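You operate a simulated robot arm through the tools that you are given. There is no shell and no other tool.

The job below is to be done with a simulated robot arm. You get a single attempt, and the scene is never put back.

JOB
Pump the water tank up to its green band and cap it again.
Fine: park the swing spout and spill nothing. Where these are worked on the way, their far stop is far enough and under half their travel is too little: swing spout.
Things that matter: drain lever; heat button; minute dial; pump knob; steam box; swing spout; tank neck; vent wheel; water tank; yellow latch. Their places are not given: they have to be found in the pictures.

Only the result counts: the job must be done as asked and must still hold three seconds after the hand-in. Knocking over, shifting, dropping, spilling or breaking anything else fails it. A push-on lid holds only when it is set on centred and level and pressed home; a screw cap is set on level and turned clockwise until tight.

ROBOT AND FRAMES
A 7-joint arm with a fingered hand, fixed in place. Base frame: the origin is on the floor under the middle of its stand, x ahead of it, y to its left, z up. Lengths are in mm, angles in rad, forces in N, time in s.
With the tool pointing down near the work surface it reaches from about 100 to 720 mm from the base axis. Its first joint turns from -1.204 to 3.002 rad. Payload 3.4 kg.
The TCP is the grasp point between the finger pads, 39 mm short of the fingertips. In the tool frame z runs along the fingers and y along their closing line. The gripper opens to 180 mm; its body begins 111 mm behind the TCP. The gripper is a hand of 3 fingers: y runs from the thumb to the fingers, the wrist lies at [0, 0, -262] in the tool frame, and closing takes about 1.5 s.
Orientation is told as [roll, pitch, yaw] about the base's x, y, z axes, in that order, counted from this pose: with the fingers straight down and closing along the base's y, the tool's x points along the base's -x, its y along +y and its z along -z.

CONTROLS
- The arm moves only by the tool apply_moves. Its argument "increments" is a list of rows, each an object (a shift or turn left out is 0, a gripper value left out holds the last) with "angular": the turn, a rotation vector about the base's x, y, z in units of 90 degrees (1.0 is 90 degrees), a list of three; "translation": the shift along the base's x, y, z in units of 250 mm (1.0 is 250 mm), a list of three. In form: [{"angular": [wx, wy, wz], "translation": [tx, ty, tz]}, ...]. A call has 1 to 20 rows; each row is the pose to reach, as a shift and turn from the pose commanded when the call began. "fingers" is the finger opening in mm, from 0 to 180, set as the call begins (left out, the last holds). A call with a number of a shift or a turn outside -1 to 1 is refused whole. Each row takes 0.2 s and may step no farther than 50 mm and 0.15 rad from the row before; otherwise, or with a gripper value out of range, the whole call is refused. A pose out of reach is approached as far as the arm can. The call stops where the force on the tool passes 90 N (or 10 N more than at its start, if that is more) or the arm is blocked; 0.2 s more then pass. The fingers move at their own pace (about 72 mm/s each) and stop on an object; they squeeze with about 32 N. The grip force told is the motor's: it shows also when the fingers shut on nothing. Time passes only in rows, and 0.2 s behind the last, so rows that repeat a pose let the fingers close. The reply holds the time, the measured pose of the TCP, the force on the tool along the base axes, the opening and the grip force, in the units named above and with some noise, with the torque about the TCP (base axes, N m) and any sound that the robot's microphone picked up.
- Cameras (640 x 400 px; columns grow to the right, rows downward): "scene" is fixed at [222.7, 649.1, 1830.3]; the picture's right is [-0.90, -0.43, 0.00], its down [-0.26, 0.54, -0.80] and it looks along [0.35, -0.72, -0.60] (base axes); focal length 308 px, centre (320, 200). "wrist" rides on the gripper at [63, -36, -128] in the tool frame; the picture's right is [0.50, 0.87, 0.00], its down [-0.75, 0.43, -0.49] and it looks along [-0.43, 0.25, 0.87] (tool axes); focal length 226 px, centre (320, 200).
- camera(camera): a new picture of that camera. It takes no simulated time.
- raise_lower(by): moves the trunk up (or, below 0, down) by that many mm; the arm rides with it, the base frame stays. It gives what a move gives, with no picture.
- set_fingers(finger1, finger2, thumb_bend): sets how far each is bent, from 0 (flat) to 1 (curled in); at 0.3 the hand is open as for a grip, at 0.7 the pads meet at the TCP. One left out holds its place. A second passes; each finger stops where it meets its share of the squeeze, and holds until it gets a number again. A gripper value or a shape takes the hand back. It gives what a move gives, with no picture; readings hold the bend of each and the force on the fingers (four entries, about 0 where the hand has none), thumb and palm.
- hand_shape(shape): the hand has 3 fingers and takes this shape, open, in about a second: jaw (thumb against the fingers, like two jaws); tri (thumb and two fingers); tip (a fingertip pinch); poke (one finger out to press); point (the index stretched); flat (the hand flat); cup (the hand cupped); fist (a fist). The gripper value then closes the fingers along that shape, each until it touches; the sizes above hold for jaw. It gives what a move gives, with no picture.
- measure_at(camera, pixels): for up to 12 pixels [column, row] of the newest picture of that camera ("zoom" is the newest enlarged one), the place [x, y, z] in the base frame of the surface seen there, good to about 2 mm. It takes no simulated time.
- enlarge(camera, box): a new picture of the part [left, top, right, bottom] of that camera's present view, enlarged. It takes no simulated time.
- finish_job(): hands the job in; it is judged then, once.

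Open the gripper and draw the arm clear of the work before you hand the job in, unless the task says otherwise.

The tools are called after "Request:" as name(argument=value, ...) on one line, values as JSON. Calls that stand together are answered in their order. apply_moves: Moves the arm, as the interface text tells. Its arguments: {"type":"object","properties":{"increments":{"type":"array","items":{"type":"object","properties":{"angular":{"type":"array","items":{"type":"number"}},"translation":{"type":"array","items":{"type":"number"}}}}},"fingers":{"type":"number"}},"required":["increments"]} The other tools are called the same way: raise_lower (by) moves the trunk up or down; hand_shape (shape) gives the hand a shape; set_fingers (finger1, finger2, thumb_bend) moves the fingers one by one; camera (camera) takes a picture; measure_at (camera, pixels) gives the place of the surface under pixels of a picture; enlarge (camera, box) takes an enlarged picture of a part of a camera's view; finish_job () hands the job in.

At the start:

```text
time: 0.0
ee_pos: [248.8, -331.4, 1426.9]
tool_rot: [0.002, 0.0, 0.001]
force: [-0.6, 0.5, -0.3]
wrist_torque: [0.04, 0.04, 0.03]
width: 179.8
grasp_force: 0.0
shape: jaw
bend: [0.3, 0.3, 0.3]
finger forces: [0.0, 0.1, 0.0, 0.0, 0.0, 0.0]
trunk travel left (down, up): [-450.0, 92.0]
```

scene: 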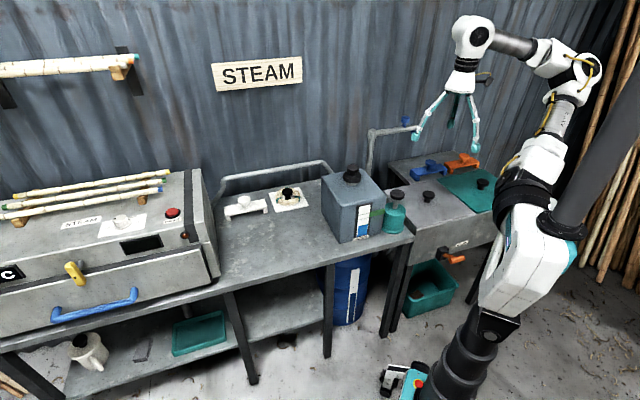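
wrist: 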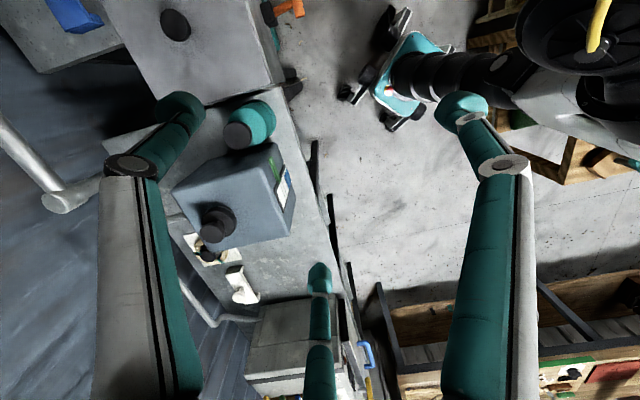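

The scene picture shows the water tank around (350,205), a knob near (290,193), a white latch-like thing at (245,205), the steam box at left and a swing spout at (385,130). I enlarge the parts to identify them.

Request:
enlarge(camera="scene", box=[300, 100, 500, 280])

Request:
enlarge(camera="scene", box=[200, 140, 400, 265])

Request:
enlarge(camera="scene", box=[0, 150, 240, 330])

Request:
enlarge(camera="wrist", box=[120, 60, 380, 340])

```text
2.22 times, centred on (400, 190) of scene
```

zoom: 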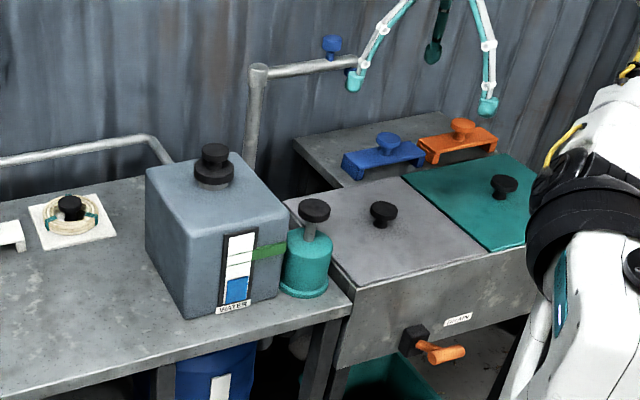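

```text
3.20 times, centred on (300, 202) of scene
```

zoom: 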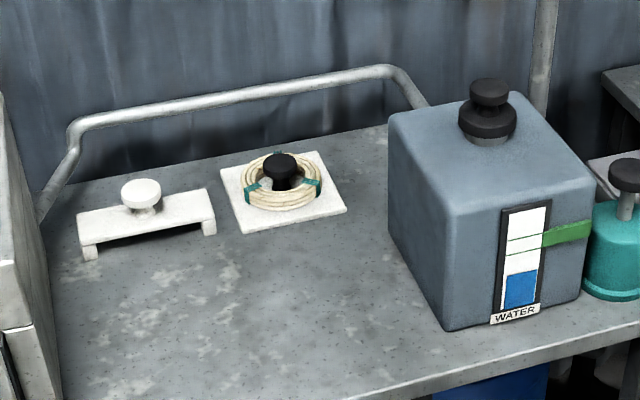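

```text
2.22 times, centred on (120, 240) of scene
```

zoom: 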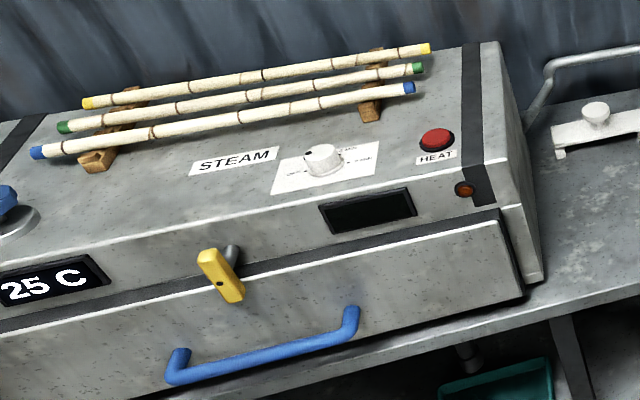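

```text
1.43 times, centred on (250, 200) of wrist
```

zoom: 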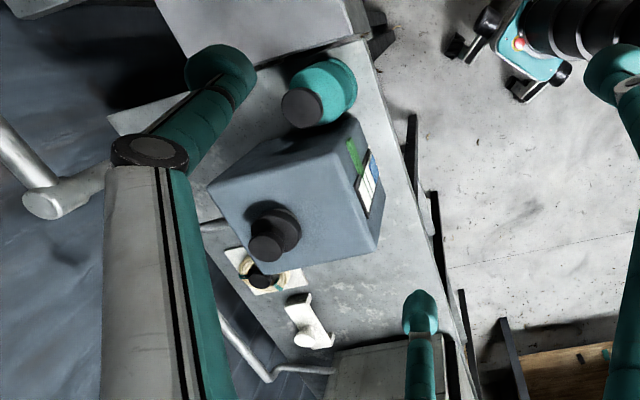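

The tank's cap with knob is at scene (352,175), the teal pump with its knob at (397,195), the spout post at about (372,135) with a blue knob at (405,121). I measure these.

Request:
camera(camera="scene")

Request:
measure_at(camera="scene", pixels=[[352, 168], [351, 181], [397, 194], [396, 212], [405, 120], [380, 132], [410, 128], [373, 165], [335, 185], [370, 178], [385, 197], [343, 241]])

Request:
enlarge(camera="scene", box=[360, 100, 440, 150])

Request:
enlarge(camera="scene", box=[320, 155, 420, 250])

```text
taken
```

scene: 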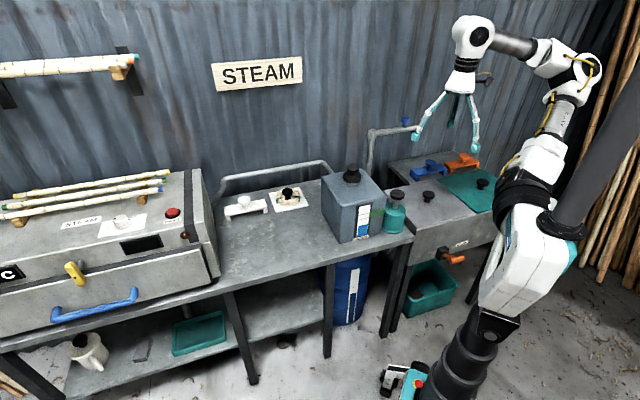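

```text
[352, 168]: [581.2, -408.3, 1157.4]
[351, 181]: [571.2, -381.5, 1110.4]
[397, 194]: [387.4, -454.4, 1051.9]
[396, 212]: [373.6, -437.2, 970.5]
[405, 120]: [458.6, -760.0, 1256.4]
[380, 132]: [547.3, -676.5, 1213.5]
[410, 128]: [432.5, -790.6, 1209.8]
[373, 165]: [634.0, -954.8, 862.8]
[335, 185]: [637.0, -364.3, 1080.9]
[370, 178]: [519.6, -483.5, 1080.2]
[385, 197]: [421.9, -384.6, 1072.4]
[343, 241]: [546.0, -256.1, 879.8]
```

```text
8.00 times, centred on (400, 125) of scene
```

zoom: 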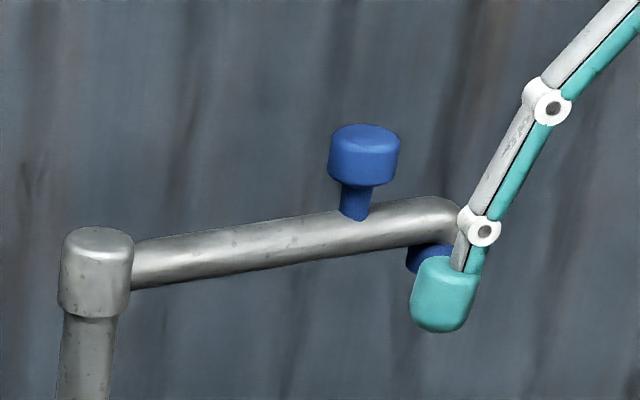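

```text
4.21 times, centred on (370, 202) of scene
```

zoom: 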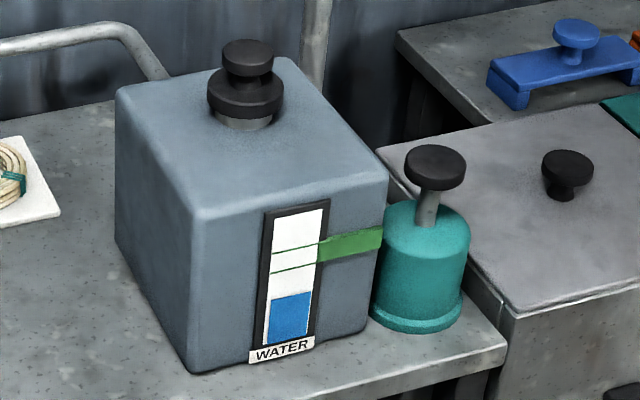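

I need the precise geometry of the spout, the cap and the pump; first the spout zoom.

Request:
enlarge(camera="scene", box=[360, 100, 440, 150])

Request:
measure_at(camera="zoom", pixels=[[98, 240], [72, 280], [98, 280], [126, 280], [90, 360], [150, 262], [300, 235], [440, 205], [362, 135], [365, 165], [353, 205], [425, 258]])

Request:
enlarge(camera="scene", box=[320, 155, 420, 250])

Request:
measure_at(camera="zoom", pixels=[[248, 48], [248, 65], [247, 95], [245, 110], [243, 125], [210, 95], [282, 95], [435, 160], [436, 180], [428, 210], [420, 270], [450, 235]])

```text
8.00 times, centred on (400, 125) of scene
```

zoom: 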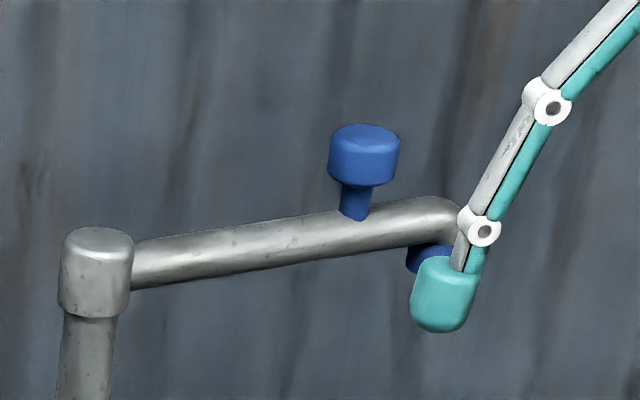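

```text
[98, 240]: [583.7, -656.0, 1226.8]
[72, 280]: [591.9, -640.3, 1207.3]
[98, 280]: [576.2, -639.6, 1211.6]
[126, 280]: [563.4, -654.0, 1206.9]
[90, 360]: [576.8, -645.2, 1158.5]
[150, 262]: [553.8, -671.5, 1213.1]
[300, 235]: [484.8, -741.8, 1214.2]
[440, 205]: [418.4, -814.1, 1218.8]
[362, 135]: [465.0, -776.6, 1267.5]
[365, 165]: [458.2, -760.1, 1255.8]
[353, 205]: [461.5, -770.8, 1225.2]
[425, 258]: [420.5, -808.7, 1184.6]
```

```text
4.21 times, centred on (370, 202) of scene
```

zoom: 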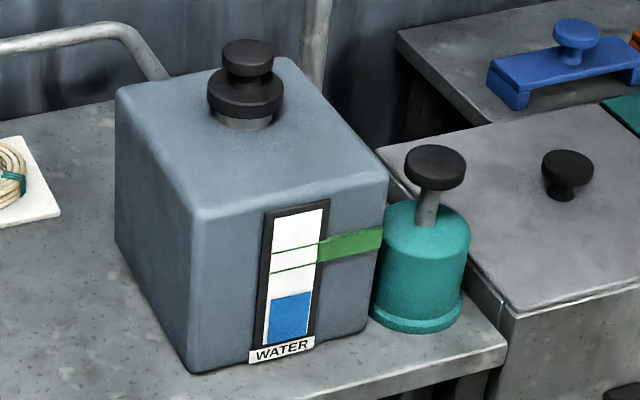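

```text
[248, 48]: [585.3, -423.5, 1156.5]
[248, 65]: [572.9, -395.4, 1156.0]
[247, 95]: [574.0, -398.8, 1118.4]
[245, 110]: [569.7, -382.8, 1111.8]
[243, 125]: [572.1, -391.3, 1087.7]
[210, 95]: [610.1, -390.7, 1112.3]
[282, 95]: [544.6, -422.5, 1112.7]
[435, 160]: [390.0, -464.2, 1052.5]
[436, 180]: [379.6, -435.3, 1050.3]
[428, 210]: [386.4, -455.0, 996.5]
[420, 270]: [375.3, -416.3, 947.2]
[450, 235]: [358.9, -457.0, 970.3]
```

Tank cap axis ≈ (577,-408), top z 1157; spout post ≈ (583,-658), its knob ≈ (463,-772, 1265); pump knob ≈ (383,-450, top 1052). I move the hand above the tank to have a closer look with the wrist camera.

Request:
apply_moves(increments=[{"translation": [0.15, -0.03, 0]}, {"translation": [0.3, -0.06, 0]}, {"translation": [0.45, -0.09, 0]}, {"translation": [0.6, -0.12, 0]}, {"translation": [0.75, -0.15, 0]}, {"translation": [0.9, -0.18, 0]}])

Request:
camera(camera="wrist")

Request:
camera(camera="scene")

```text
time: 1.4
ee_pos: [480.1, -367.3, 1424.2]
tool_rot: [-0.005, 0.003, 0.003]
force: [-0.2, 0.2, -0.2]
wrist_torque: [0.02, 0.02, -0.03]
width: 179.8
grasp_force: 0.0
shape: jaw
bend: [0.3, 0.3, 0.3]
finger forces: [0.0, 0.0, 0.0, 0.1, 0.1, 0.0]
trunk travel left (down, up): [-450.0, 92.0]
```

```text
taken
```

wrist: 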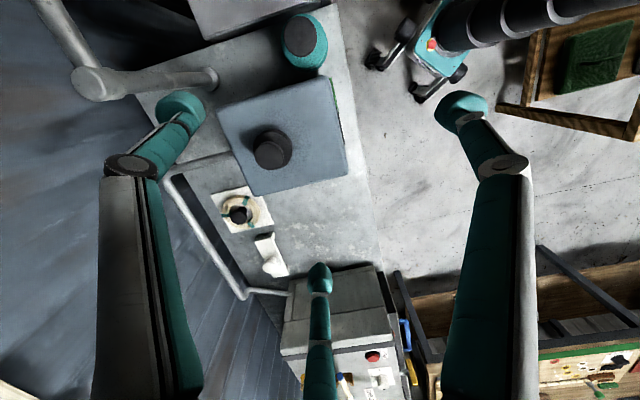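

```text
taken
```

scene: 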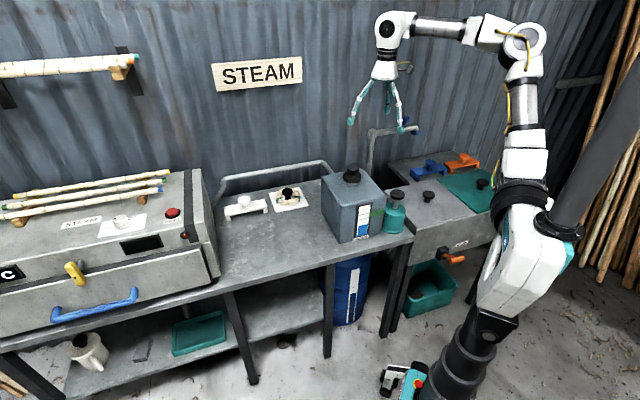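

Motion is fine and reach is OK so far. I move on to above the cap (577,-408) and lower to about z 1300, then look.

Request:
apply_moves(increments=[{"translation": [0.1, -0.04, -0.1]}, {"translation": [0.2, -0.08, -0.2]}, {"translation": [0.3, -0.12, -0.3]}, {"translation": [0.388, -0.163, -0.42]}])

Request:
camera(camera="wrist")

Request:
camera(camera="scene")

```text
time: 2.4
ee_pos: [576.2, -410.7, 1320.7]
tool_rot: [-0.003, 0.003, 0.002]
force: [0.3, 0.4, 0.2]
wrist_torque: [0.0, 0.0, 0.0]
width: 179.9
grasp_force: 0.1
shape: jaw
bend: [0.3, 0.3, 0.3]
finger forces: [0.0, 0.0, 0.0, 0.1, 0.0, 0.1]
trunk travel left (down, up): [-450.0, 92.0]
```

```text
taken
```

wrist: 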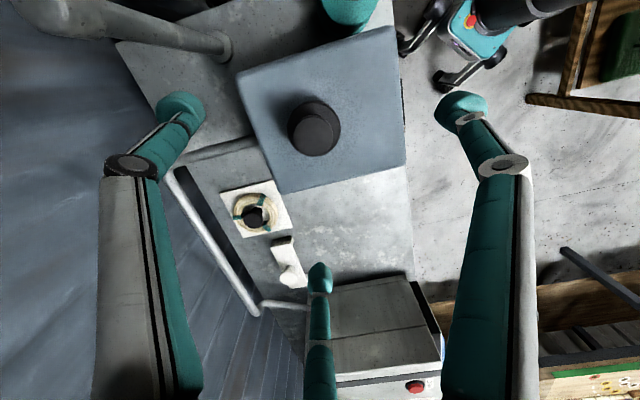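

```text
taken
```

scene: 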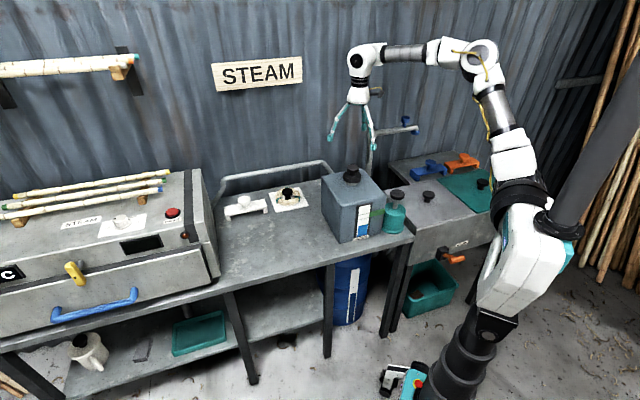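

The cap is at wrist (313,128). I zoom on it to judge whether it is a screw cap, and measure it.

Request:
enlarge(camera="wrist", box=[230, 70, 410, 190])

Request:
measure_at(camera="wrist", pixels=[[318, 135], [305, 125], [330, 140], [318, 120], [310, 155], [296, 115], [335, 112], [245, 75], [393, 32], [403, 162], [282, 192], [360, 80]])

Request:
enlarge(camera="scene", box=[330, 150, 380, 195])

```text
3.33 times, centred on (320, 130) of wrist
```

zoom: 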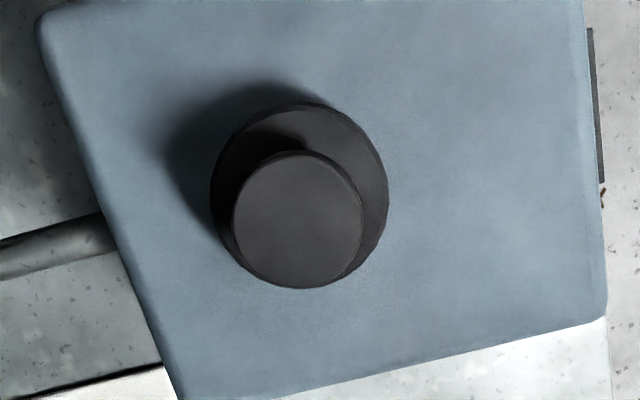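

```text
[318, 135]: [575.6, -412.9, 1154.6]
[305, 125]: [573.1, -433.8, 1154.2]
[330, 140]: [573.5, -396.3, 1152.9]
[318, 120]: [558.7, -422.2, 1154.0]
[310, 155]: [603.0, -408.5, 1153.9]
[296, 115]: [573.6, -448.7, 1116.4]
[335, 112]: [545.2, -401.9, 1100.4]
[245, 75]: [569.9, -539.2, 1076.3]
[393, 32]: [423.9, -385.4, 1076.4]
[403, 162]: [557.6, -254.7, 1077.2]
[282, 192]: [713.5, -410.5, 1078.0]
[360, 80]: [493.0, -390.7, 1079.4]
```

```text
8.89 times, centred on (355, 172) of scene
```

zoom: 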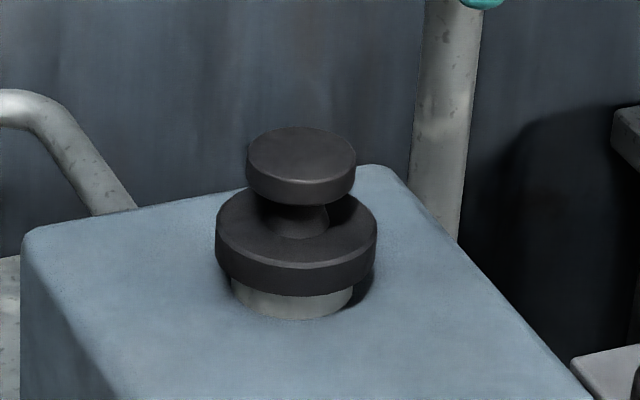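

The cap has a mushroom knob (top disc ~50 mm, on a stem) over a 75 mm flange on the neck. I measure the rim of the knob top for the exact axis.

Request:
enlarge(camera="wrist", box=[230, 70, 410, 190])

Request:
measure_at(camera="zoom", pixels=[[297, 219], [237, 219], [356, 219], [297, 156], [297, 283], [255, 175], [340, 265], [225, 180], [370, 150], [380, 200], [300, 110]])

Request:
enlarge(camera="scene", box=[330, 150, 380, 195])

Request:
measure_at(camera="zoom", pixels=[[300, 160], [300, 185], [300, 200], [298, 215], [296, 245], [295, 262], [295, 285], [293, 305], [295, 318]])

```text
3.33 times, centred on (320, 130) of wrist
```

zoom: 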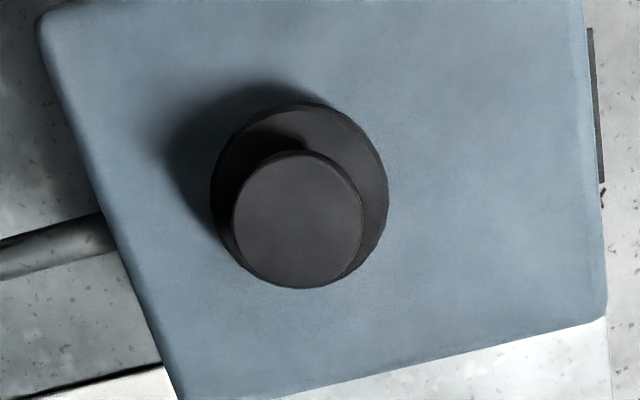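

```text
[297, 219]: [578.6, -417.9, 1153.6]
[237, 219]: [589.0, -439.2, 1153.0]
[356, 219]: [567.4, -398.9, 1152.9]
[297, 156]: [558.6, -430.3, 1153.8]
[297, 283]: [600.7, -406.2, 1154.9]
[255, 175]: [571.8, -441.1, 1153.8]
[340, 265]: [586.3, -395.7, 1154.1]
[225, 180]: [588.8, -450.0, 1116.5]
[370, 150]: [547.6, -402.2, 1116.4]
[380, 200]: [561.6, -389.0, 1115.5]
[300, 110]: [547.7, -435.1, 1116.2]
```

```text
8.89 times, centred on (355, 172) of scene
```

zoom: 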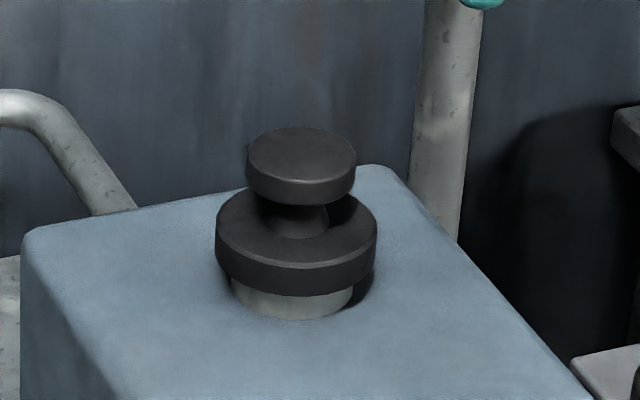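

```text
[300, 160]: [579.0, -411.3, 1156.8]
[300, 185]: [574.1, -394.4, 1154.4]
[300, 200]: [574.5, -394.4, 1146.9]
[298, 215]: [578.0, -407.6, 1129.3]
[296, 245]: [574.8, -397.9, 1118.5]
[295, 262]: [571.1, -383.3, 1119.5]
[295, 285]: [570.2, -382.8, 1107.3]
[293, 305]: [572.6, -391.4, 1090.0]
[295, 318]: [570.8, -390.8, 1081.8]
```

Cap axis ≈ (579,-418); knob disc z 1140–1155, stem below, flange 1100–1118 with radius ~37. I check the pose noise by a null move before descending.

Request:
apply_moves(increments=[{"translation": [0, 0, 0]}, {"translation": [0, 0, 0]}])

Request:
apply_moves(increments=[{"translation": [0, 0, 0]}])

```text
time: 3.0
ee_pos: [572.9, -409.6, 1324.1]
tool_rot: [-0.003, 0.003, 0.002]
force: [0.0, 0.0, -0.8]
wrist_torque: [0.03, 0.03, 0.0]
width: 179.9
grasp_force: 0.1
shape: jaw
bend: [0.3, 0.3, 0.3]
finger forces: [0.0, 0.0, 0.0, 0.0, 0.0, 0.1]
trunk travel left (down, up): [-450.0, 92.0]
```

```text
time: 3.4
ee_pos: [573.0, -408.9, 1322.5]
tool_rot: [-0.005, 0.002, 0.001]
force: [0.2, 0.6, -0.6]
wrist_torque: [0.02, 0.01, 0.02]
width: 179.6
grasp_force: 0.1
shape: jaw
bend: [0.3, 0.3, 0.3]
finger forces: [0.0, 0.1, 0.0, 0.1, 0.1, 0.0]
trunk travel left (down, up): [-450.0, 92.0]
```

Pose ≈ (573.3,-409.5,1322.5). I descend to about z 1205 centred over the cap and check alignment.

Request:
apply_moves(increments=[{"translation": [0.011, -0.017, -0.15]}, {"translation": [0.022, -0.034, -0.3]}, {"translation": [0.022, -0.034, -0.47]}, {"translation": [0.022, -0.034, -0.47]}])

Request:
camera(camera="wrist")

Request:
enlarge(camera="scene", box=[310, 110, 410, 200])

```text
time: 4.4
ee_pos: [575.0, -417.6, 1205.4]
tool_rot: [-0.005, 0.0, 0.003]
force: [0.2, -0.2, -0.5]
wrist_torque: [-0.01, -0.03, -0.01]
width: 179.8
grasp_force: 0.0
shape: jaw
bend: [0.3, 0.3, 0.3]
finger forces: [0.0, 0.1, 0.1, 0.1, 0.0, 0.1]
trunk travel left (down, up): [-450.0, 92.0]
```

```text
taken
```

wrist: 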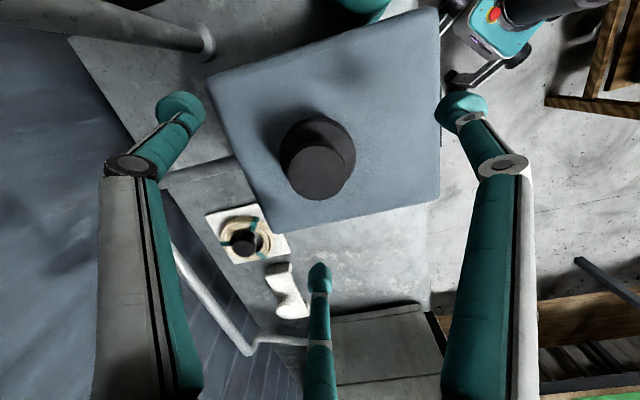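

```text
4.44 times, centred on (360, 155) of scene
```

zoom: 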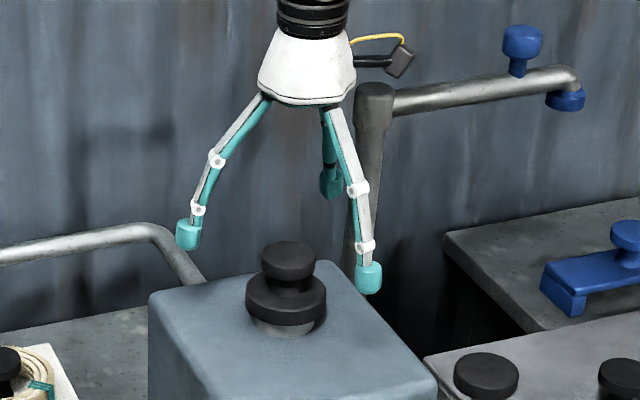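

The knob top is at about (317,172), where a centred one would appear at (320,171) — only 2–3 mm off. I measure the knob rim once more from here.

Request:
enlarge(camera="wrist", box=[250, 90, 390, 210])

```text
3.33 times, centred on (320, 150) of wrist
```

zoom: 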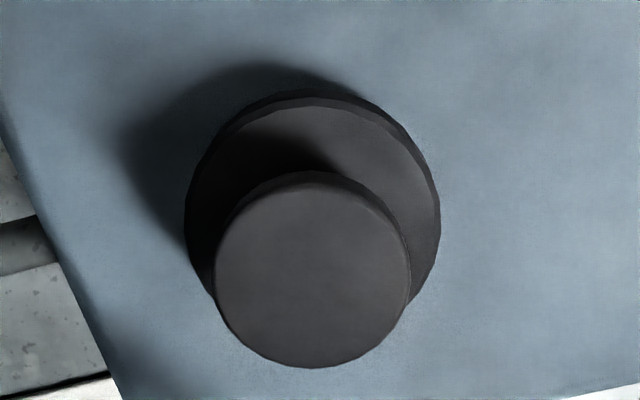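

Knob centre is 2 mm off; I correct by (+1,-1.7) and descend to z≈1163 so that the tips stay above the flange (1118).

Request:
apply_moves(increments=[{"translation": [0.004, -0.007, -0.1]}, {"translation": [0.004, -0.007, -0.17]}, {"translation": [0.004, -0.007, -0.17]}])

Request:
enlarge(camera="scene", box=[310, 120, 410, 200])

Request:
camera(camera="wrist")

```text
time: 5.2
ee_pos: [578.6, -420.6, 1164.0]
tool_rot: [-0.003, -0.001, 0.001]
force: [-0.2, -0.2, 0.7]
wrist_torque: [0.01, -0.03, -0.01]
width: 180.0
grasp_force: 0.1
shape: jaw
bend: [0.3, 0.3, 0.3]
finger forces: [0.1, 0.1, 0.1, 0.1, 0.0, 0.1]
trunk travel left (down, up): [-450.0, 92.0]
```

```text
5.00 times, centred on (360, 160) of scene
```

zoom: 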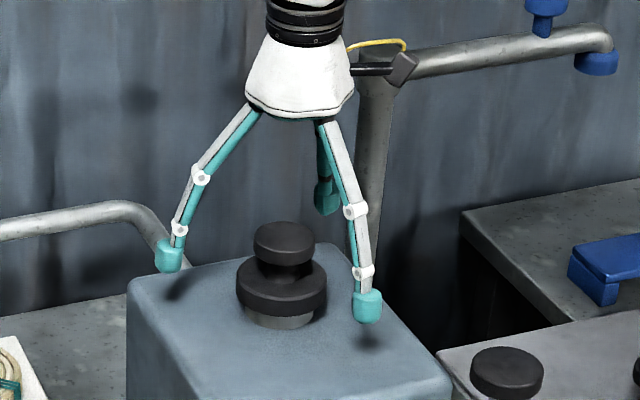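

```text
taken
```

wrist: 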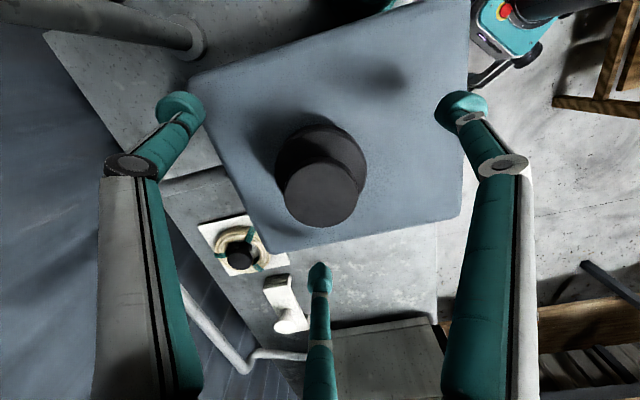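

I measure where the open fingertips are, to predict their height when closed.

Request:
measure_at(camera="zoom", pixels=[[367, 300], [367, 320], [168, 262], [170, 245], [325, 205], [357, 211], [200, 175], [250, 110]])

```text
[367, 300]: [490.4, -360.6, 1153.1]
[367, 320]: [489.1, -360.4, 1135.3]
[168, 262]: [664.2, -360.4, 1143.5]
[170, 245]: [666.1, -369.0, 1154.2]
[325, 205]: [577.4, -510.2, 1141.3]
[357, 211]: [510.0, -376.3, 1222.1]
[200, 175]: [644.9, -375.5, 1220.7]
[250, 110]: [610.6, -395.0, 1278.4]
```

Open tips are at z ≈1133, so closing at z 1164 leaves ~8 mm over the flange. I close onto the knob.

Request:
apply_moves(increments=[{"translation": [0, 0, 0]}, {"translation": [0, 0, 0]}, {"translation": [0, 0, 0]}, {"translation": [0, 0, 0]}, {"translation": [0, 0, 0]}, {"translation": [0, 0, 0]}, {"translation": [0, 0, 0]}, {"translation": [0, 0, 0]}, {"translation": [0, 0, 0]}], fingers=30)

Request:
enlarge(camera="scene", box=[310, 120, 410, 200])

Request:
camera(camera="wrist")

```text
time: 7.2
ee_pos: [578.3, -419.9, 1162.4]
tool_rot: [-0.004, -0.002, 0.002]
force: [0.5, -0.1, -0.4]
wrist_torque: [0.01, -0.03, 0.01]
width: 28.7
grasp_force: 32.2
shape: jaw
bend: [0.72, 0.73, 0.75]
finger forces: [28.8, 27.3, 0.0, 0.0, 26.1, 0.0]
trunk travel left (down, up): [-450.0, 92.0]
heard: snap
```

```text
5.00 times, centred on (360, 160) of scene
```

zoom: 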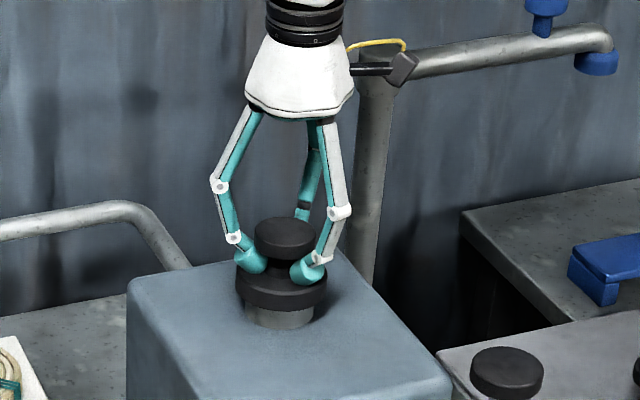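

```text
taken
```

wrist: 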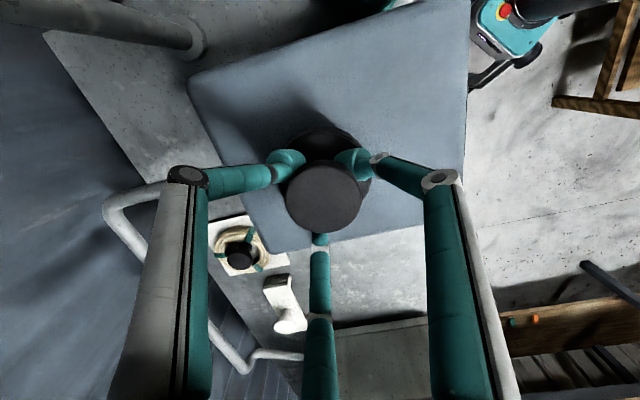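

A snap was heard and the cap seems slightly raised off the neck: it's a push-on lid that has come free. I lift it gently 20 mm and check.

Request:
apply_moves(increments=[{"translation": [0, 0, 0.02]}, {"translation": [0, 0, 0.05]}, {"translation": [0, 0, 0.08]}, {"translation": [0, 0, 0.08]}])

Request:
enlarge(camera="scene", box=[310, 120, 410, 200])

Request:
camera(camera="wrist")

```text
time: 8.2
ee_pos: [577.8, -420.9, 1184.2]
tool_rot: [-0.004, 0.001, 0.003]
force: [0.5, 0.0, 0.7]
wrist_torque: [-0.04, -0.04, 0.0]
width: 28.7
grasp_force: 31.6
shape: jaw
bend: [0.72, 0.73, 0.75]
finger forces: [28.8, 27.4, 0.0, 0.0, 26.1, 0.0]
trunk travel left (down, up): [-450.0, 92.0]
```

```text
5.00 times, centred on (360, 160) of scene
```

zoom: 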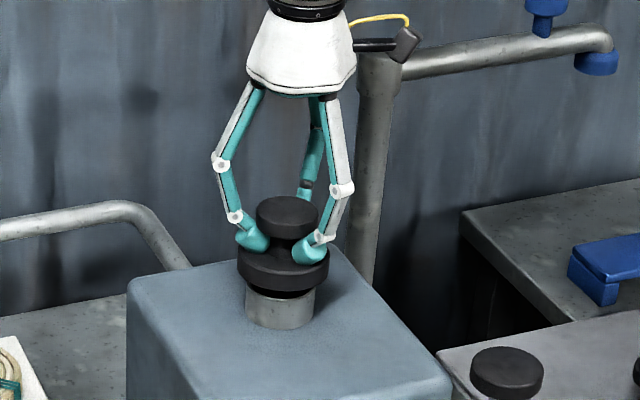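

```text
taken
```

wrist: 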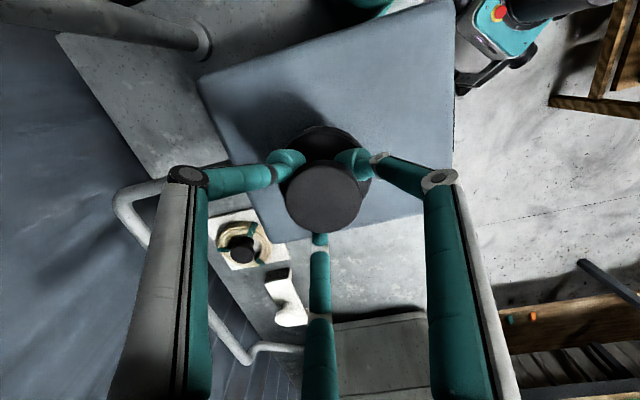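

The cap rises level in the grip and the neck stays. I measure the cap's held position and look for a free place; the tank top's near corner region around (490,-390) is a candidate.

Request:
enlarge(camera="scene", box=[310, 120, 410, 200])

Request:
measure_at(camera="zoom", pixels=[[287, 210], [287, 222], [285, 265], [285, 280], [285, 288], [283, 296], [280, 305], [280, 322], [390, 350], [380, 330], [330, 330], [410, 370]])

Request:
camera(camera="scene")

Request:
measure_at(camera="scene", pixels=[[300, 230], [270, 240], [320, 240], [300, 260], [430, 215], [455, 205], [400, 230], [410, 238]])

```text
5.00 times, centred on (360, 160) of scene
```

zoom: 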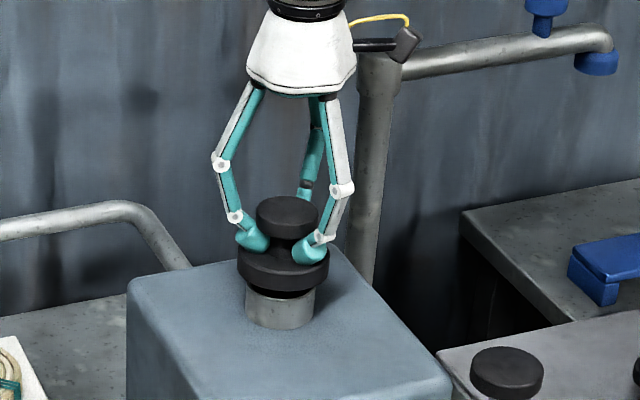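

```text
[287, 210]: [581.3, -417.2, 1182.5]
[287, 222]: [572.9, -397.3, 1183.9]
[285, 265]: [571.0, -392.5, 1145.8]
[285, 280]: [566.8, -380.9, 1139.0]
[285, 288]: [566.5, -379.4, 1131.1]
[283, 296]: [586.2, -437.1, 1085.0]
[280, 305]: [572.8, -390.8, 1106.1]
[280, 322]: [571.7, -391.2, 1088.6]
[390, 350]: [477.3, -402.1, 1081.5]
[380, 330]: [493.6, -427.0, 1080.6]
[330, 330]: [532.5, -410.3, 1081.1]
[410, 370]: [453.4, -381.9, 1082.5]
```

```text
taken
```

scene: 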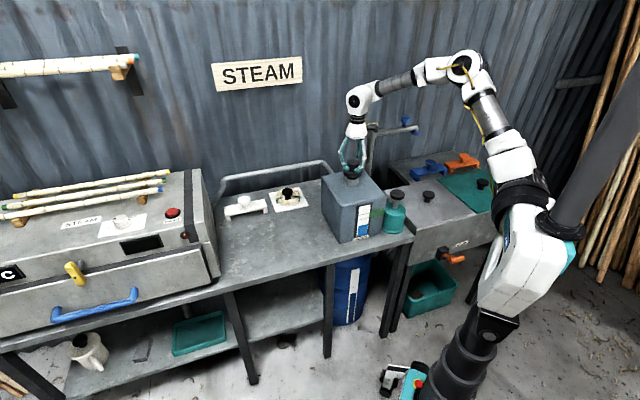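

```text
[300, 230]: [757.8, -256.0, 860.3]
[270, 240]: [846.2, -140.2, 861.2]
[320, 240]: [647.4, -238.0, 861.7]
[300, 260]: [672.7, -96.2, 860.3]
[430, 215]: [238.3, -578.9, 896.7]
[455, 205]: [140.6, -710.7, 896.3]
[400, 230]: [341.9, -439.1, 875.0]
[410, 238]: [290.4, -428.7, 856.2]
```

Held cap: knob top ≈ TCP height, flange underside ≈ TCP-55. I lift to 1225, move over to (564,-323) above the tank's front corner area.

Request:
apply_moves(increments=[{"translation": [0, 0, 0.08]}, {"translation": [0, 0, 0.17]}, {"translation": [-0.014, 0.1, 0.17]}, {"translation": [-0.028, 0.2, 0.17]}, {"translation": [-0.042, 0.3, 0.17]}, {"translation": [-0.056, 0.388, 0.17]}, {"translation": [-0.056, 0.388, 0.17]}])

Request:
camera(camera="wrist")

Request:
enlarge(camera="scene", box=[300, 120, 420, 250])

```text
time: 9.8
ee_pos: [565.0, -321.6, 1227.2]
tool_rot: [-0.003, 0.0, 0.002]
force: [0.3, 0.2, -0.5]
wrist_torque: [0.01, -0.01, 0.02]
width: 28.3
grasp_force: 32.3
shape: jaw
bend: [0.72, 0.73, 0.75]
finger forces: [29.0, 27.6, 0.0, 0.1, 26.0, 0.1]
trunk travel left (down, up): [-450.0, 92.0]
```

```text
taken
```

wrist: 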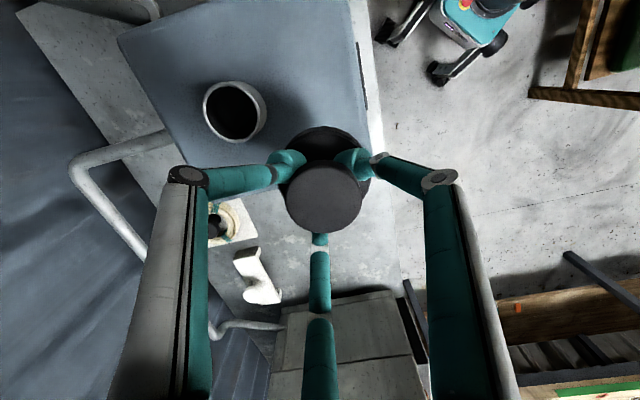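

```text
3.08 times, centred on (360, 185) of scene
```

zoom: 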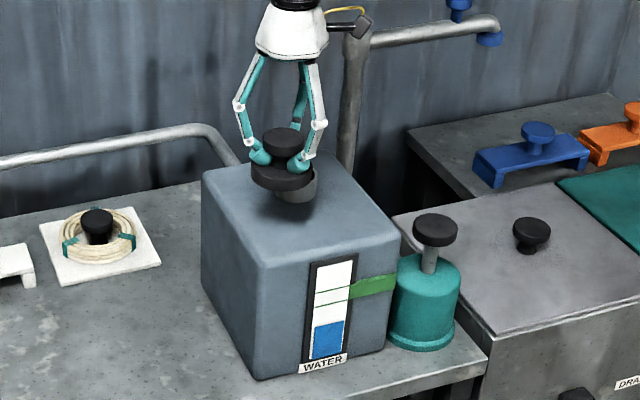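

The open neck is seen at wrist (236,111). I measure its rim to know where the spout and the cap must go, then lower the cap.

Request:
measure_at(camera="wrist", pixels=[[206, 108], [235, 83], [262, 108], [237, 139], [214, 130], [256, 92], [333, 66], [345, 150], [300, 230], [290, 200]])

Request:
enlarge(camera="wrist", box=[180, 60, 300, 160])

```text
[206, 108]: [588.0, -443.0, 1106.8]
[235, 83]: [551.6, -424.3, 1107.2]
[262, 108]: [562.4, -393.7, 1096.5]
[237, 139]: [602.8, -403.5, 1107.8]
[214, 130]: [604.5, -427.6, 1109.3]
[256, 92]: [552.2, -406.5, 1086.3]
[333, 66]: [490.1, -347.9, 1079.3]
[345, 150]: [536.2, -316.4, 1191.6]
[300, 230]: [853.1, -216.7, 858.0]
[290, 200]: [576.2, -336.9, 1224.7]
```

```text
4.00 times, centred on (240, 110) of wrist
```

zoom: 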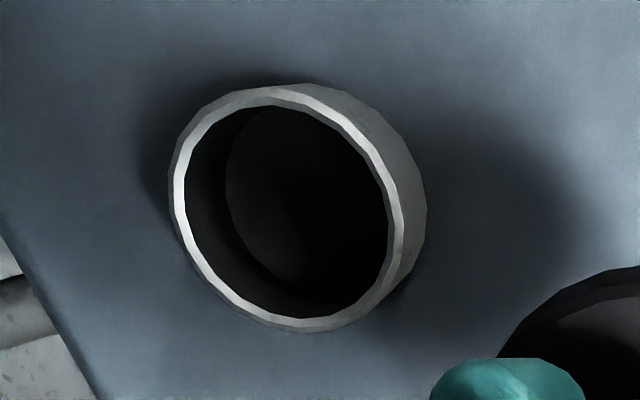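

I measure the rim ring in the zoom for the neck centre.

Request:
measure_at(camera="zoom", pixels=[[179, 200], [395, 215], [270, 96], [303, 323], [200, 135], [375, 280], [205, 270], [360, 140]])

Request:
apply_moves(increments=[{"translation": [0, 0, -0.1]}, {"translation": [0, 0, -0.2]}, {"translation": [0, 0, -0.3]}, {"translation": [0, 0, -0.3]}])

Request:
enlarge(camera="scene", box=[310, 130, 410, 220])

```text
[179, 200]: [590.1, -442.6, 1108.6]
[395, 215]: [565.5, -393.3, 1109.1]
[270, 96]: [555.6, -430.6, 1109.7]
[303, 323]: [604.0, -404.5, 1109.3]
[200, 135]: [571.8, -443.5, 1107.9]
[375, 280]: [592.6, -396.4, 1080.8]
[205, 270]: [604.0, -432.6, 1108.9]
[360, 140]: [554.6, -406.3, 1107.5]
```

```text
time: 10.8
ee_pos: [562.7, -320.8, 1152.1]
tool_rot: [-0.002, 0.001, 0.001]
force: [-0.4, 0.3, -0.2]
wrist_torque: [0.0, -0.05, 0.0]
width: 28.3
grasp_force: 32.2
shape: jaw
bend: [0.72, 0.73, 0.76]
finger forces: [29.4, 27.8, 0.0, 0.0, 25.7, 0.0]
trunk travel left (down, up): [-450.0, 92.0]
```

```text
4.44 times, centred on (360, 175) of scene
```

zoom: 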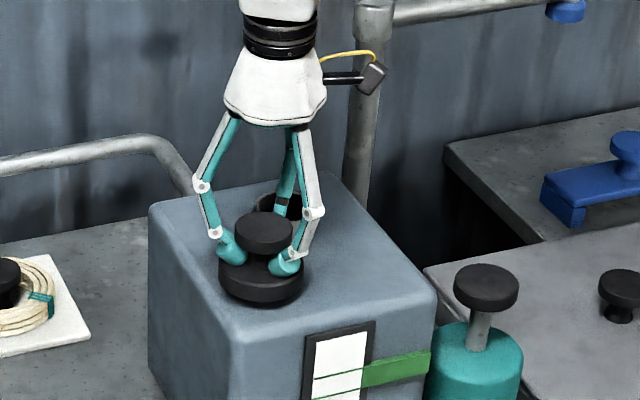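

Neck centre confirmed at (579,-418), rim z 1109. The cap is ~16 mm above the tank top; I lower it slowly.

Request:
apply_moves(increments=[{"translation": [0, 0, -0.02]}, {"translation": [0, 0, -0.04]}, {"translation": [0, 0, -0.048]}, {"translation": [0, 0, -0.056]}, {"translation": [0, 0, -0.056]}])

Request:
enlarge(camera="scene", box=[310, 130, 410, 220])

```text
time: 12.0
ee_pos: [564.0, -322.1, 1136.7]
tool_rot: [-0.003, 0.001, 0.001]
force: [-0.2, 0.3, 0.0]
wrist_torque: [-0.03, 0.02, -0.03]
width: 28.8
grasp_force: 32.4
shape: jaw
bend: [0.72, 0.73, 0.76]
finger forces: [29.4, 28.1, 0.0, 0.1, 25.1, 0.0]
trunk travel left (down, up): [-450.0, 92.0]
```

```text
4.44 times, centred on (360, 175) of scene
```

zoom: 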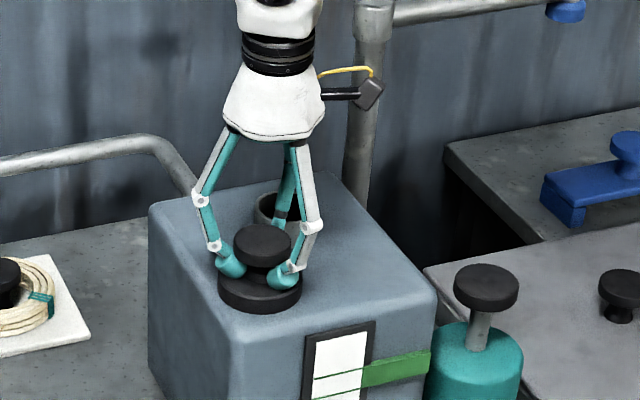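

No contact yet; I go on in 1 mm rows watching the vertical force.

Request:
apply_moves(increments=[{"translation": [0, 0, -0.004]}, {"translation": [0, 0, -0.008]}, {"translation": [0, 0, -0.012]}])

Request:
measure_at(camera="zoom", pixels=[[262, 235], [262, 243], [260, 290], [260, 305], [258, 312], [256, 318], [235, 325]])

```text
time: 12.8
ee_pos: [564.2, -320.6, 1135.7]
tool_rot: [-0.003, -0.005, 0.001]
force: [1.0, -2.9, 14.7]
wrist_torque: [-0.01, 0.03, 0.02]
width: 29.2
grasp_force: 32.5
shape: jaw
bend: [0.73, 0.73, 0.76]
finger forces: [29.2, 28.1, 0.1, 0.1, 27.5, 0.1]
trunk travel left (down, up): [-450.0, 92.0]
```

```text
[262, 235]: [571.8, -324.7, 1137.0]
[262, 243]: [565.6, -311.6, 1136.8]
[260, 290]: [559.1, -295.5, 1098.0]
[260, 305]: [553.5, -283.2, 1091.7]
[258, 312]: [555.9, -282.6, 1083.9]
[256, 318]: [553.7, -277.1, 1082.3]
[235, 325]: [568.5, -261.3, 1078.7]
```

The cap has touched down (14.7 N). I relieve the push by 2 mm and open only to 95 mm so the thumb does not hit the neck.

Request:
apply_moves(increments=[{"translation": [0, 0, 0.006]}, {"translation": [0, 0, 0.006]}])

Request:
apply_moves(increments=[{"translation": [0, 0, 0]}, {"translation": [0, 0, 0]}, {"translation": [0, 0, 0]}, {"translation": [0, 0, 0]}, {"translation": [0, 0, 0]}], fingers=95)

Request:
enlarge(camera="scene", box=[310, 130, 410, 220])

```text
time: 13.4
ee_pos: [565.0, -321.4, 1136.1]
tool_rot: [-0.004, 0.0, 0.001]
force: [2.1, -2.2, 8.5]
wrist_torque: [0.1, -0.04, -0.03]
width: 29.0
grasp_force: 32.4
shape: jaw
bend: [0.73, 0.73, 0.76]
finger forces: [29.3, 29.0, 0.0, 0.0, 27.0, 0.0]
trunk travel left (down, up): [-450.0, 92.0]
```

```text
time: 14.6
ee_pos: [565.0, -322.6, 1135.0]
tool_rot: [-0.003, 0.001, 0.002]
force: [0.2, -0.2, -1.0]
wrist_torque: [-0.01, 0.02, 0.01]
width: 94.4
grasp_force: 0.1
shape: jaw
bend: [0.71, 0.71, 0.71]
finger forces: [0.1, 0.2, 0.0, 0.0, 0.0, 0.0]
trunk travel left (down, up): [-450.0, 92.0]
```

```text
4.44 times, centred on (360, 175) of scene
```

zoom: 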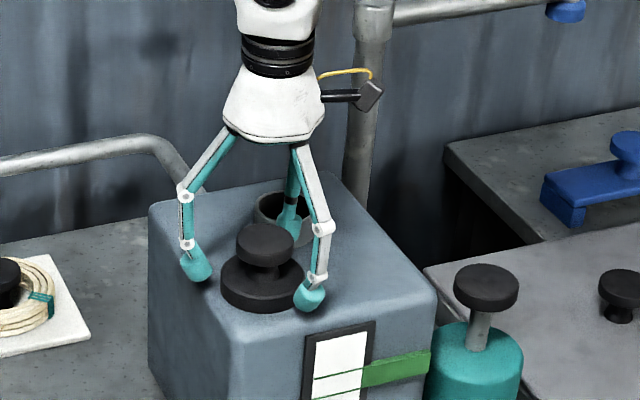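

Fingers are free of the cap, which sits level on the tank. I raise straight up 100 mm, then look.

Request:
apply_moves(increments=[{"translation": [0, 0, 0.06]}, {"translation": [0, 0, 0.2]}, {"translation": [0, 0, 0.4]}, {"translation": [0, 0, 0.6]}, {"translation": [0, 0, 0.8]}, {"translation": [0, 0, 0.98]}])

Request:
camera(camera="scene")

Request:
camera(camera="wrist")

Request:
enlarge(camera="scene", box=[310, 130, 410, 220])

Request:
measure_at(camera="zoom", pixels=[[264, 240], [264, 232], [260, 290], [234, 265], [290, 245]])

```text
time: 16.0
ee_pos: [563.4, -320.7, 1383.2]
tool_rot: [-0.004, 0.002, 0.001]
force: [0.3, 0.0, 0.2]
wrist_torque: [0.0, 0.0, -0.03]
width: 94.5
grasp_force: 0.1
shape: jaw
bend: [0.71, 0.71, 0.71]
finger forces: [0.0, 0.1, 0.0, 0.1, 0.0, 0.0]
trunk travel left (down, up): [-450.0, 92.0]
```

```text
taken
```

scene: 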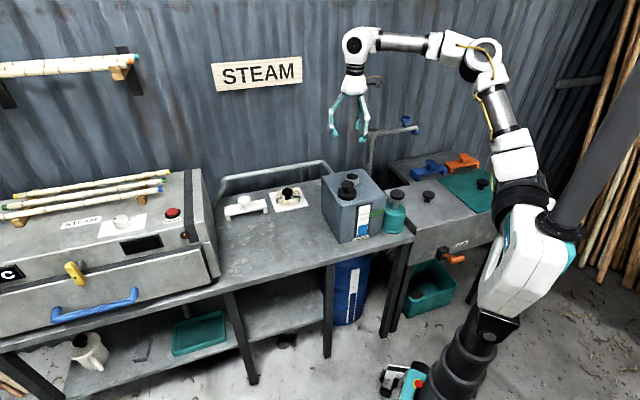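

```text
taken
```

wrist: 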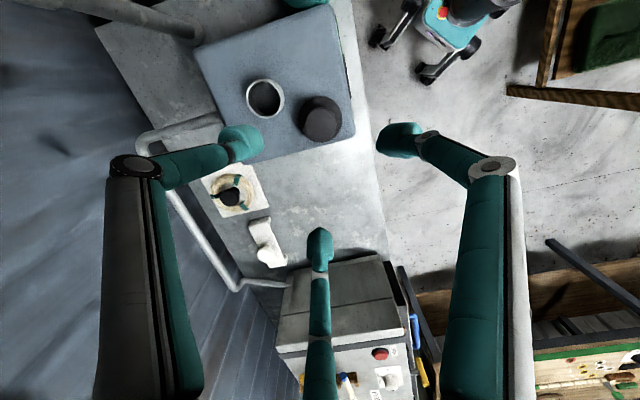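

```text
4.44 times, centred on (360, 175) of scene
```

zoom: 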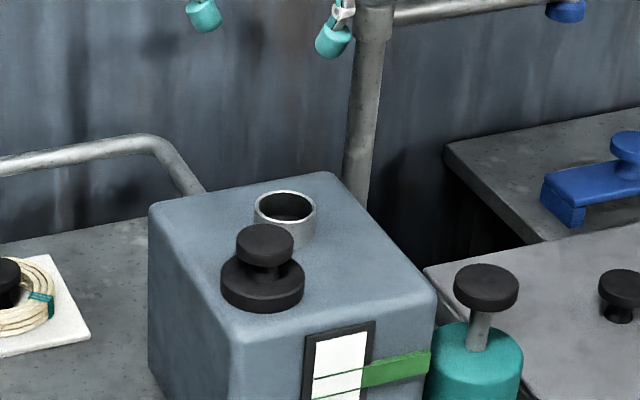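

```text
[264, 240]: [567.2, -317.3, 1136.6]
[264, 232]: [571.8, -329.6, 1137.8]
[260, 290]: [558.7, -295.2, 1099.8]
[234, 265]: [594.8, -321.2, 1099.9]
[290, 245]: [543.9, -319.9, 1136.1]
```

The cap is safely at (566,-322), knob top z 1137. Next the spout, whose knob is far (r≈900); I measure the arm's own joints in the scene picture to judge its reach.

Request:
measure_at(camera="scene", pixels=[[490, 65], [465, 45], [505, 130], [515, 150], [525, 180], [530, 205], [375, 45], [355, 60], [520, 260], [440, 45]])

Request:
enlarge(camera="scene", box=[340, 20, 600, 320])

```text
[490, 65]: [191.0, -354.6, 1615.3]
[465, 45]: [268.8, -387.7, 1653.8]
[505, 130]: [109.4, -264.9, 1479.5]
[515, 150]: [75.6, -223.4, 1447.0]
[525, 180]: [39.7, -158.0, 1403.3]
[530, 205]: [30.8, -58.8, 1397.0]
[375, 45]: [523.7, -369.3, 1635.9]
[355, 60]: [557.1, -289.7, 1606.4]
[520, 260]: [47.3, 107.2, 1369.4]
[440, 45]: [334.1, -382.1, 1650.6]
```

```text
1.33 times, centred on (470, 170) of scene
```

zoom: 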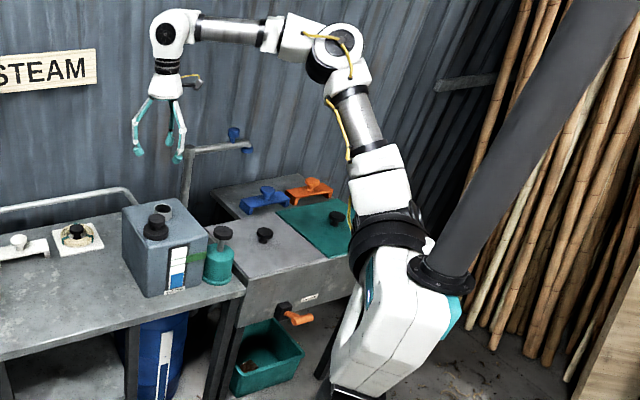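

The wrist can get to about 730–740 mm from the shoulder, so for the spout knob (r≈900) the tool must tilt outward about 45°. I first yaw +33° (thumb then points outward), then tilt outward at this safe height.

Request:
apply_moves(increments=[{"angular": [0, 0, 0.09]}, {"angular": [0, 0, 0.18]}, {"angular": [0, 0, 0.27]}, {"angular": [0, 0, 0.36]}, {"angular": [0, 0, 0.36]}])

Request:
apply_moves(increments=[{"angular": [-0.07, -0.045, 0], "translation": [-0.1, -0.15, 0.02]}, {"angular": [-0.14, -0.09, 0], "translation": [-0.2, -0.3, 0.04]}, {"angular": [-0.21, -0.136, 0], "translation": [-0.3, -0.45, 0.06]}, {"angular": [-0.28, -0.182, 0], "translation": [-0.4, -0.6, 0.08]}, {"angular": [-0.35, -0.227, 0], "translation": [-0.45, -0.75, 0.08]}, {"angular": [-0.419, -0.272, 0], "translation": [-0.5, -0.9, 0.08]}, {"angular": [-0.419, -0.272, 0], "translation": [-0.5, -0.9, 0.08]}])

Request:
camera(camera="scene")

Request:
camera(camera="wrist")

```text
time: 17.2
ee_pos: [565.4, -322.0, 1381.7]
tool_rot: [-0.003, 0.0, 0.569]
force: [-0.6, 0.2, 0.0]
wrist_torque: [0.0, -0.03, 0.03]
width: 94.5
grasp_force: 0.1
shape: jaw
bend: [0.71, 0.71, 0.71]
finger forces: [0.0, 0.0, 0.0, 0.0, 0.1, 0.1]
trunk travel left (down, up): [-450.0, 92.0]
```

```text
time: 18.8
ee_pos: [438.9, -548.8, 1400.6]
tool_rot: [-0.79, -0.005, 0.572]
force: [0.7, -0.1, 0.0]
wrist_torque: [0.0, -0.01, -0.03]
width: 94.7
grasp_force: 0.2
shape: jaw
bend: [0.71, 0.71, 0.71]
finger forces: [0.0, 0.0, 0.1, 0.0, 0.1, 0.0]
trunk travel left (down, up): [-450.0, 92.0]
```

```text
taken
```

scene: 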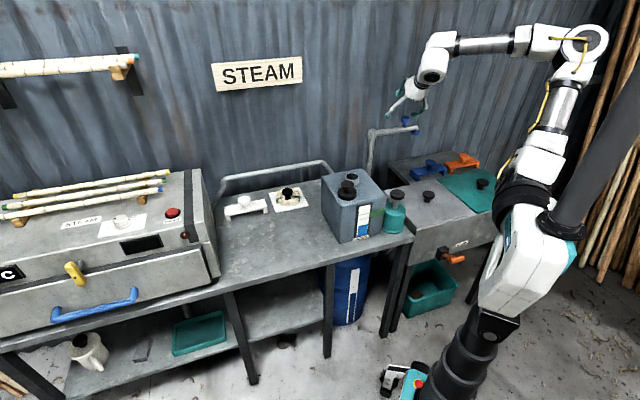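

```text
taken
```

wrist: 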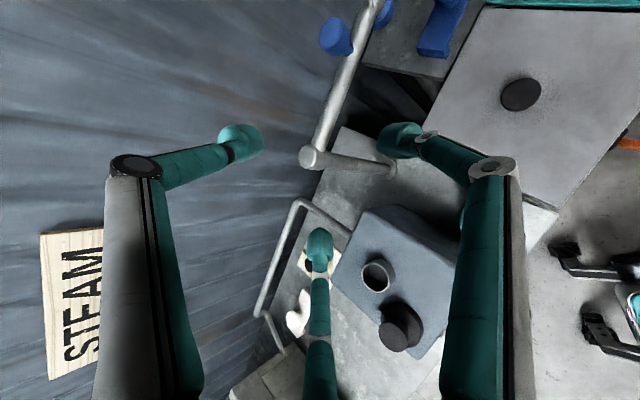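

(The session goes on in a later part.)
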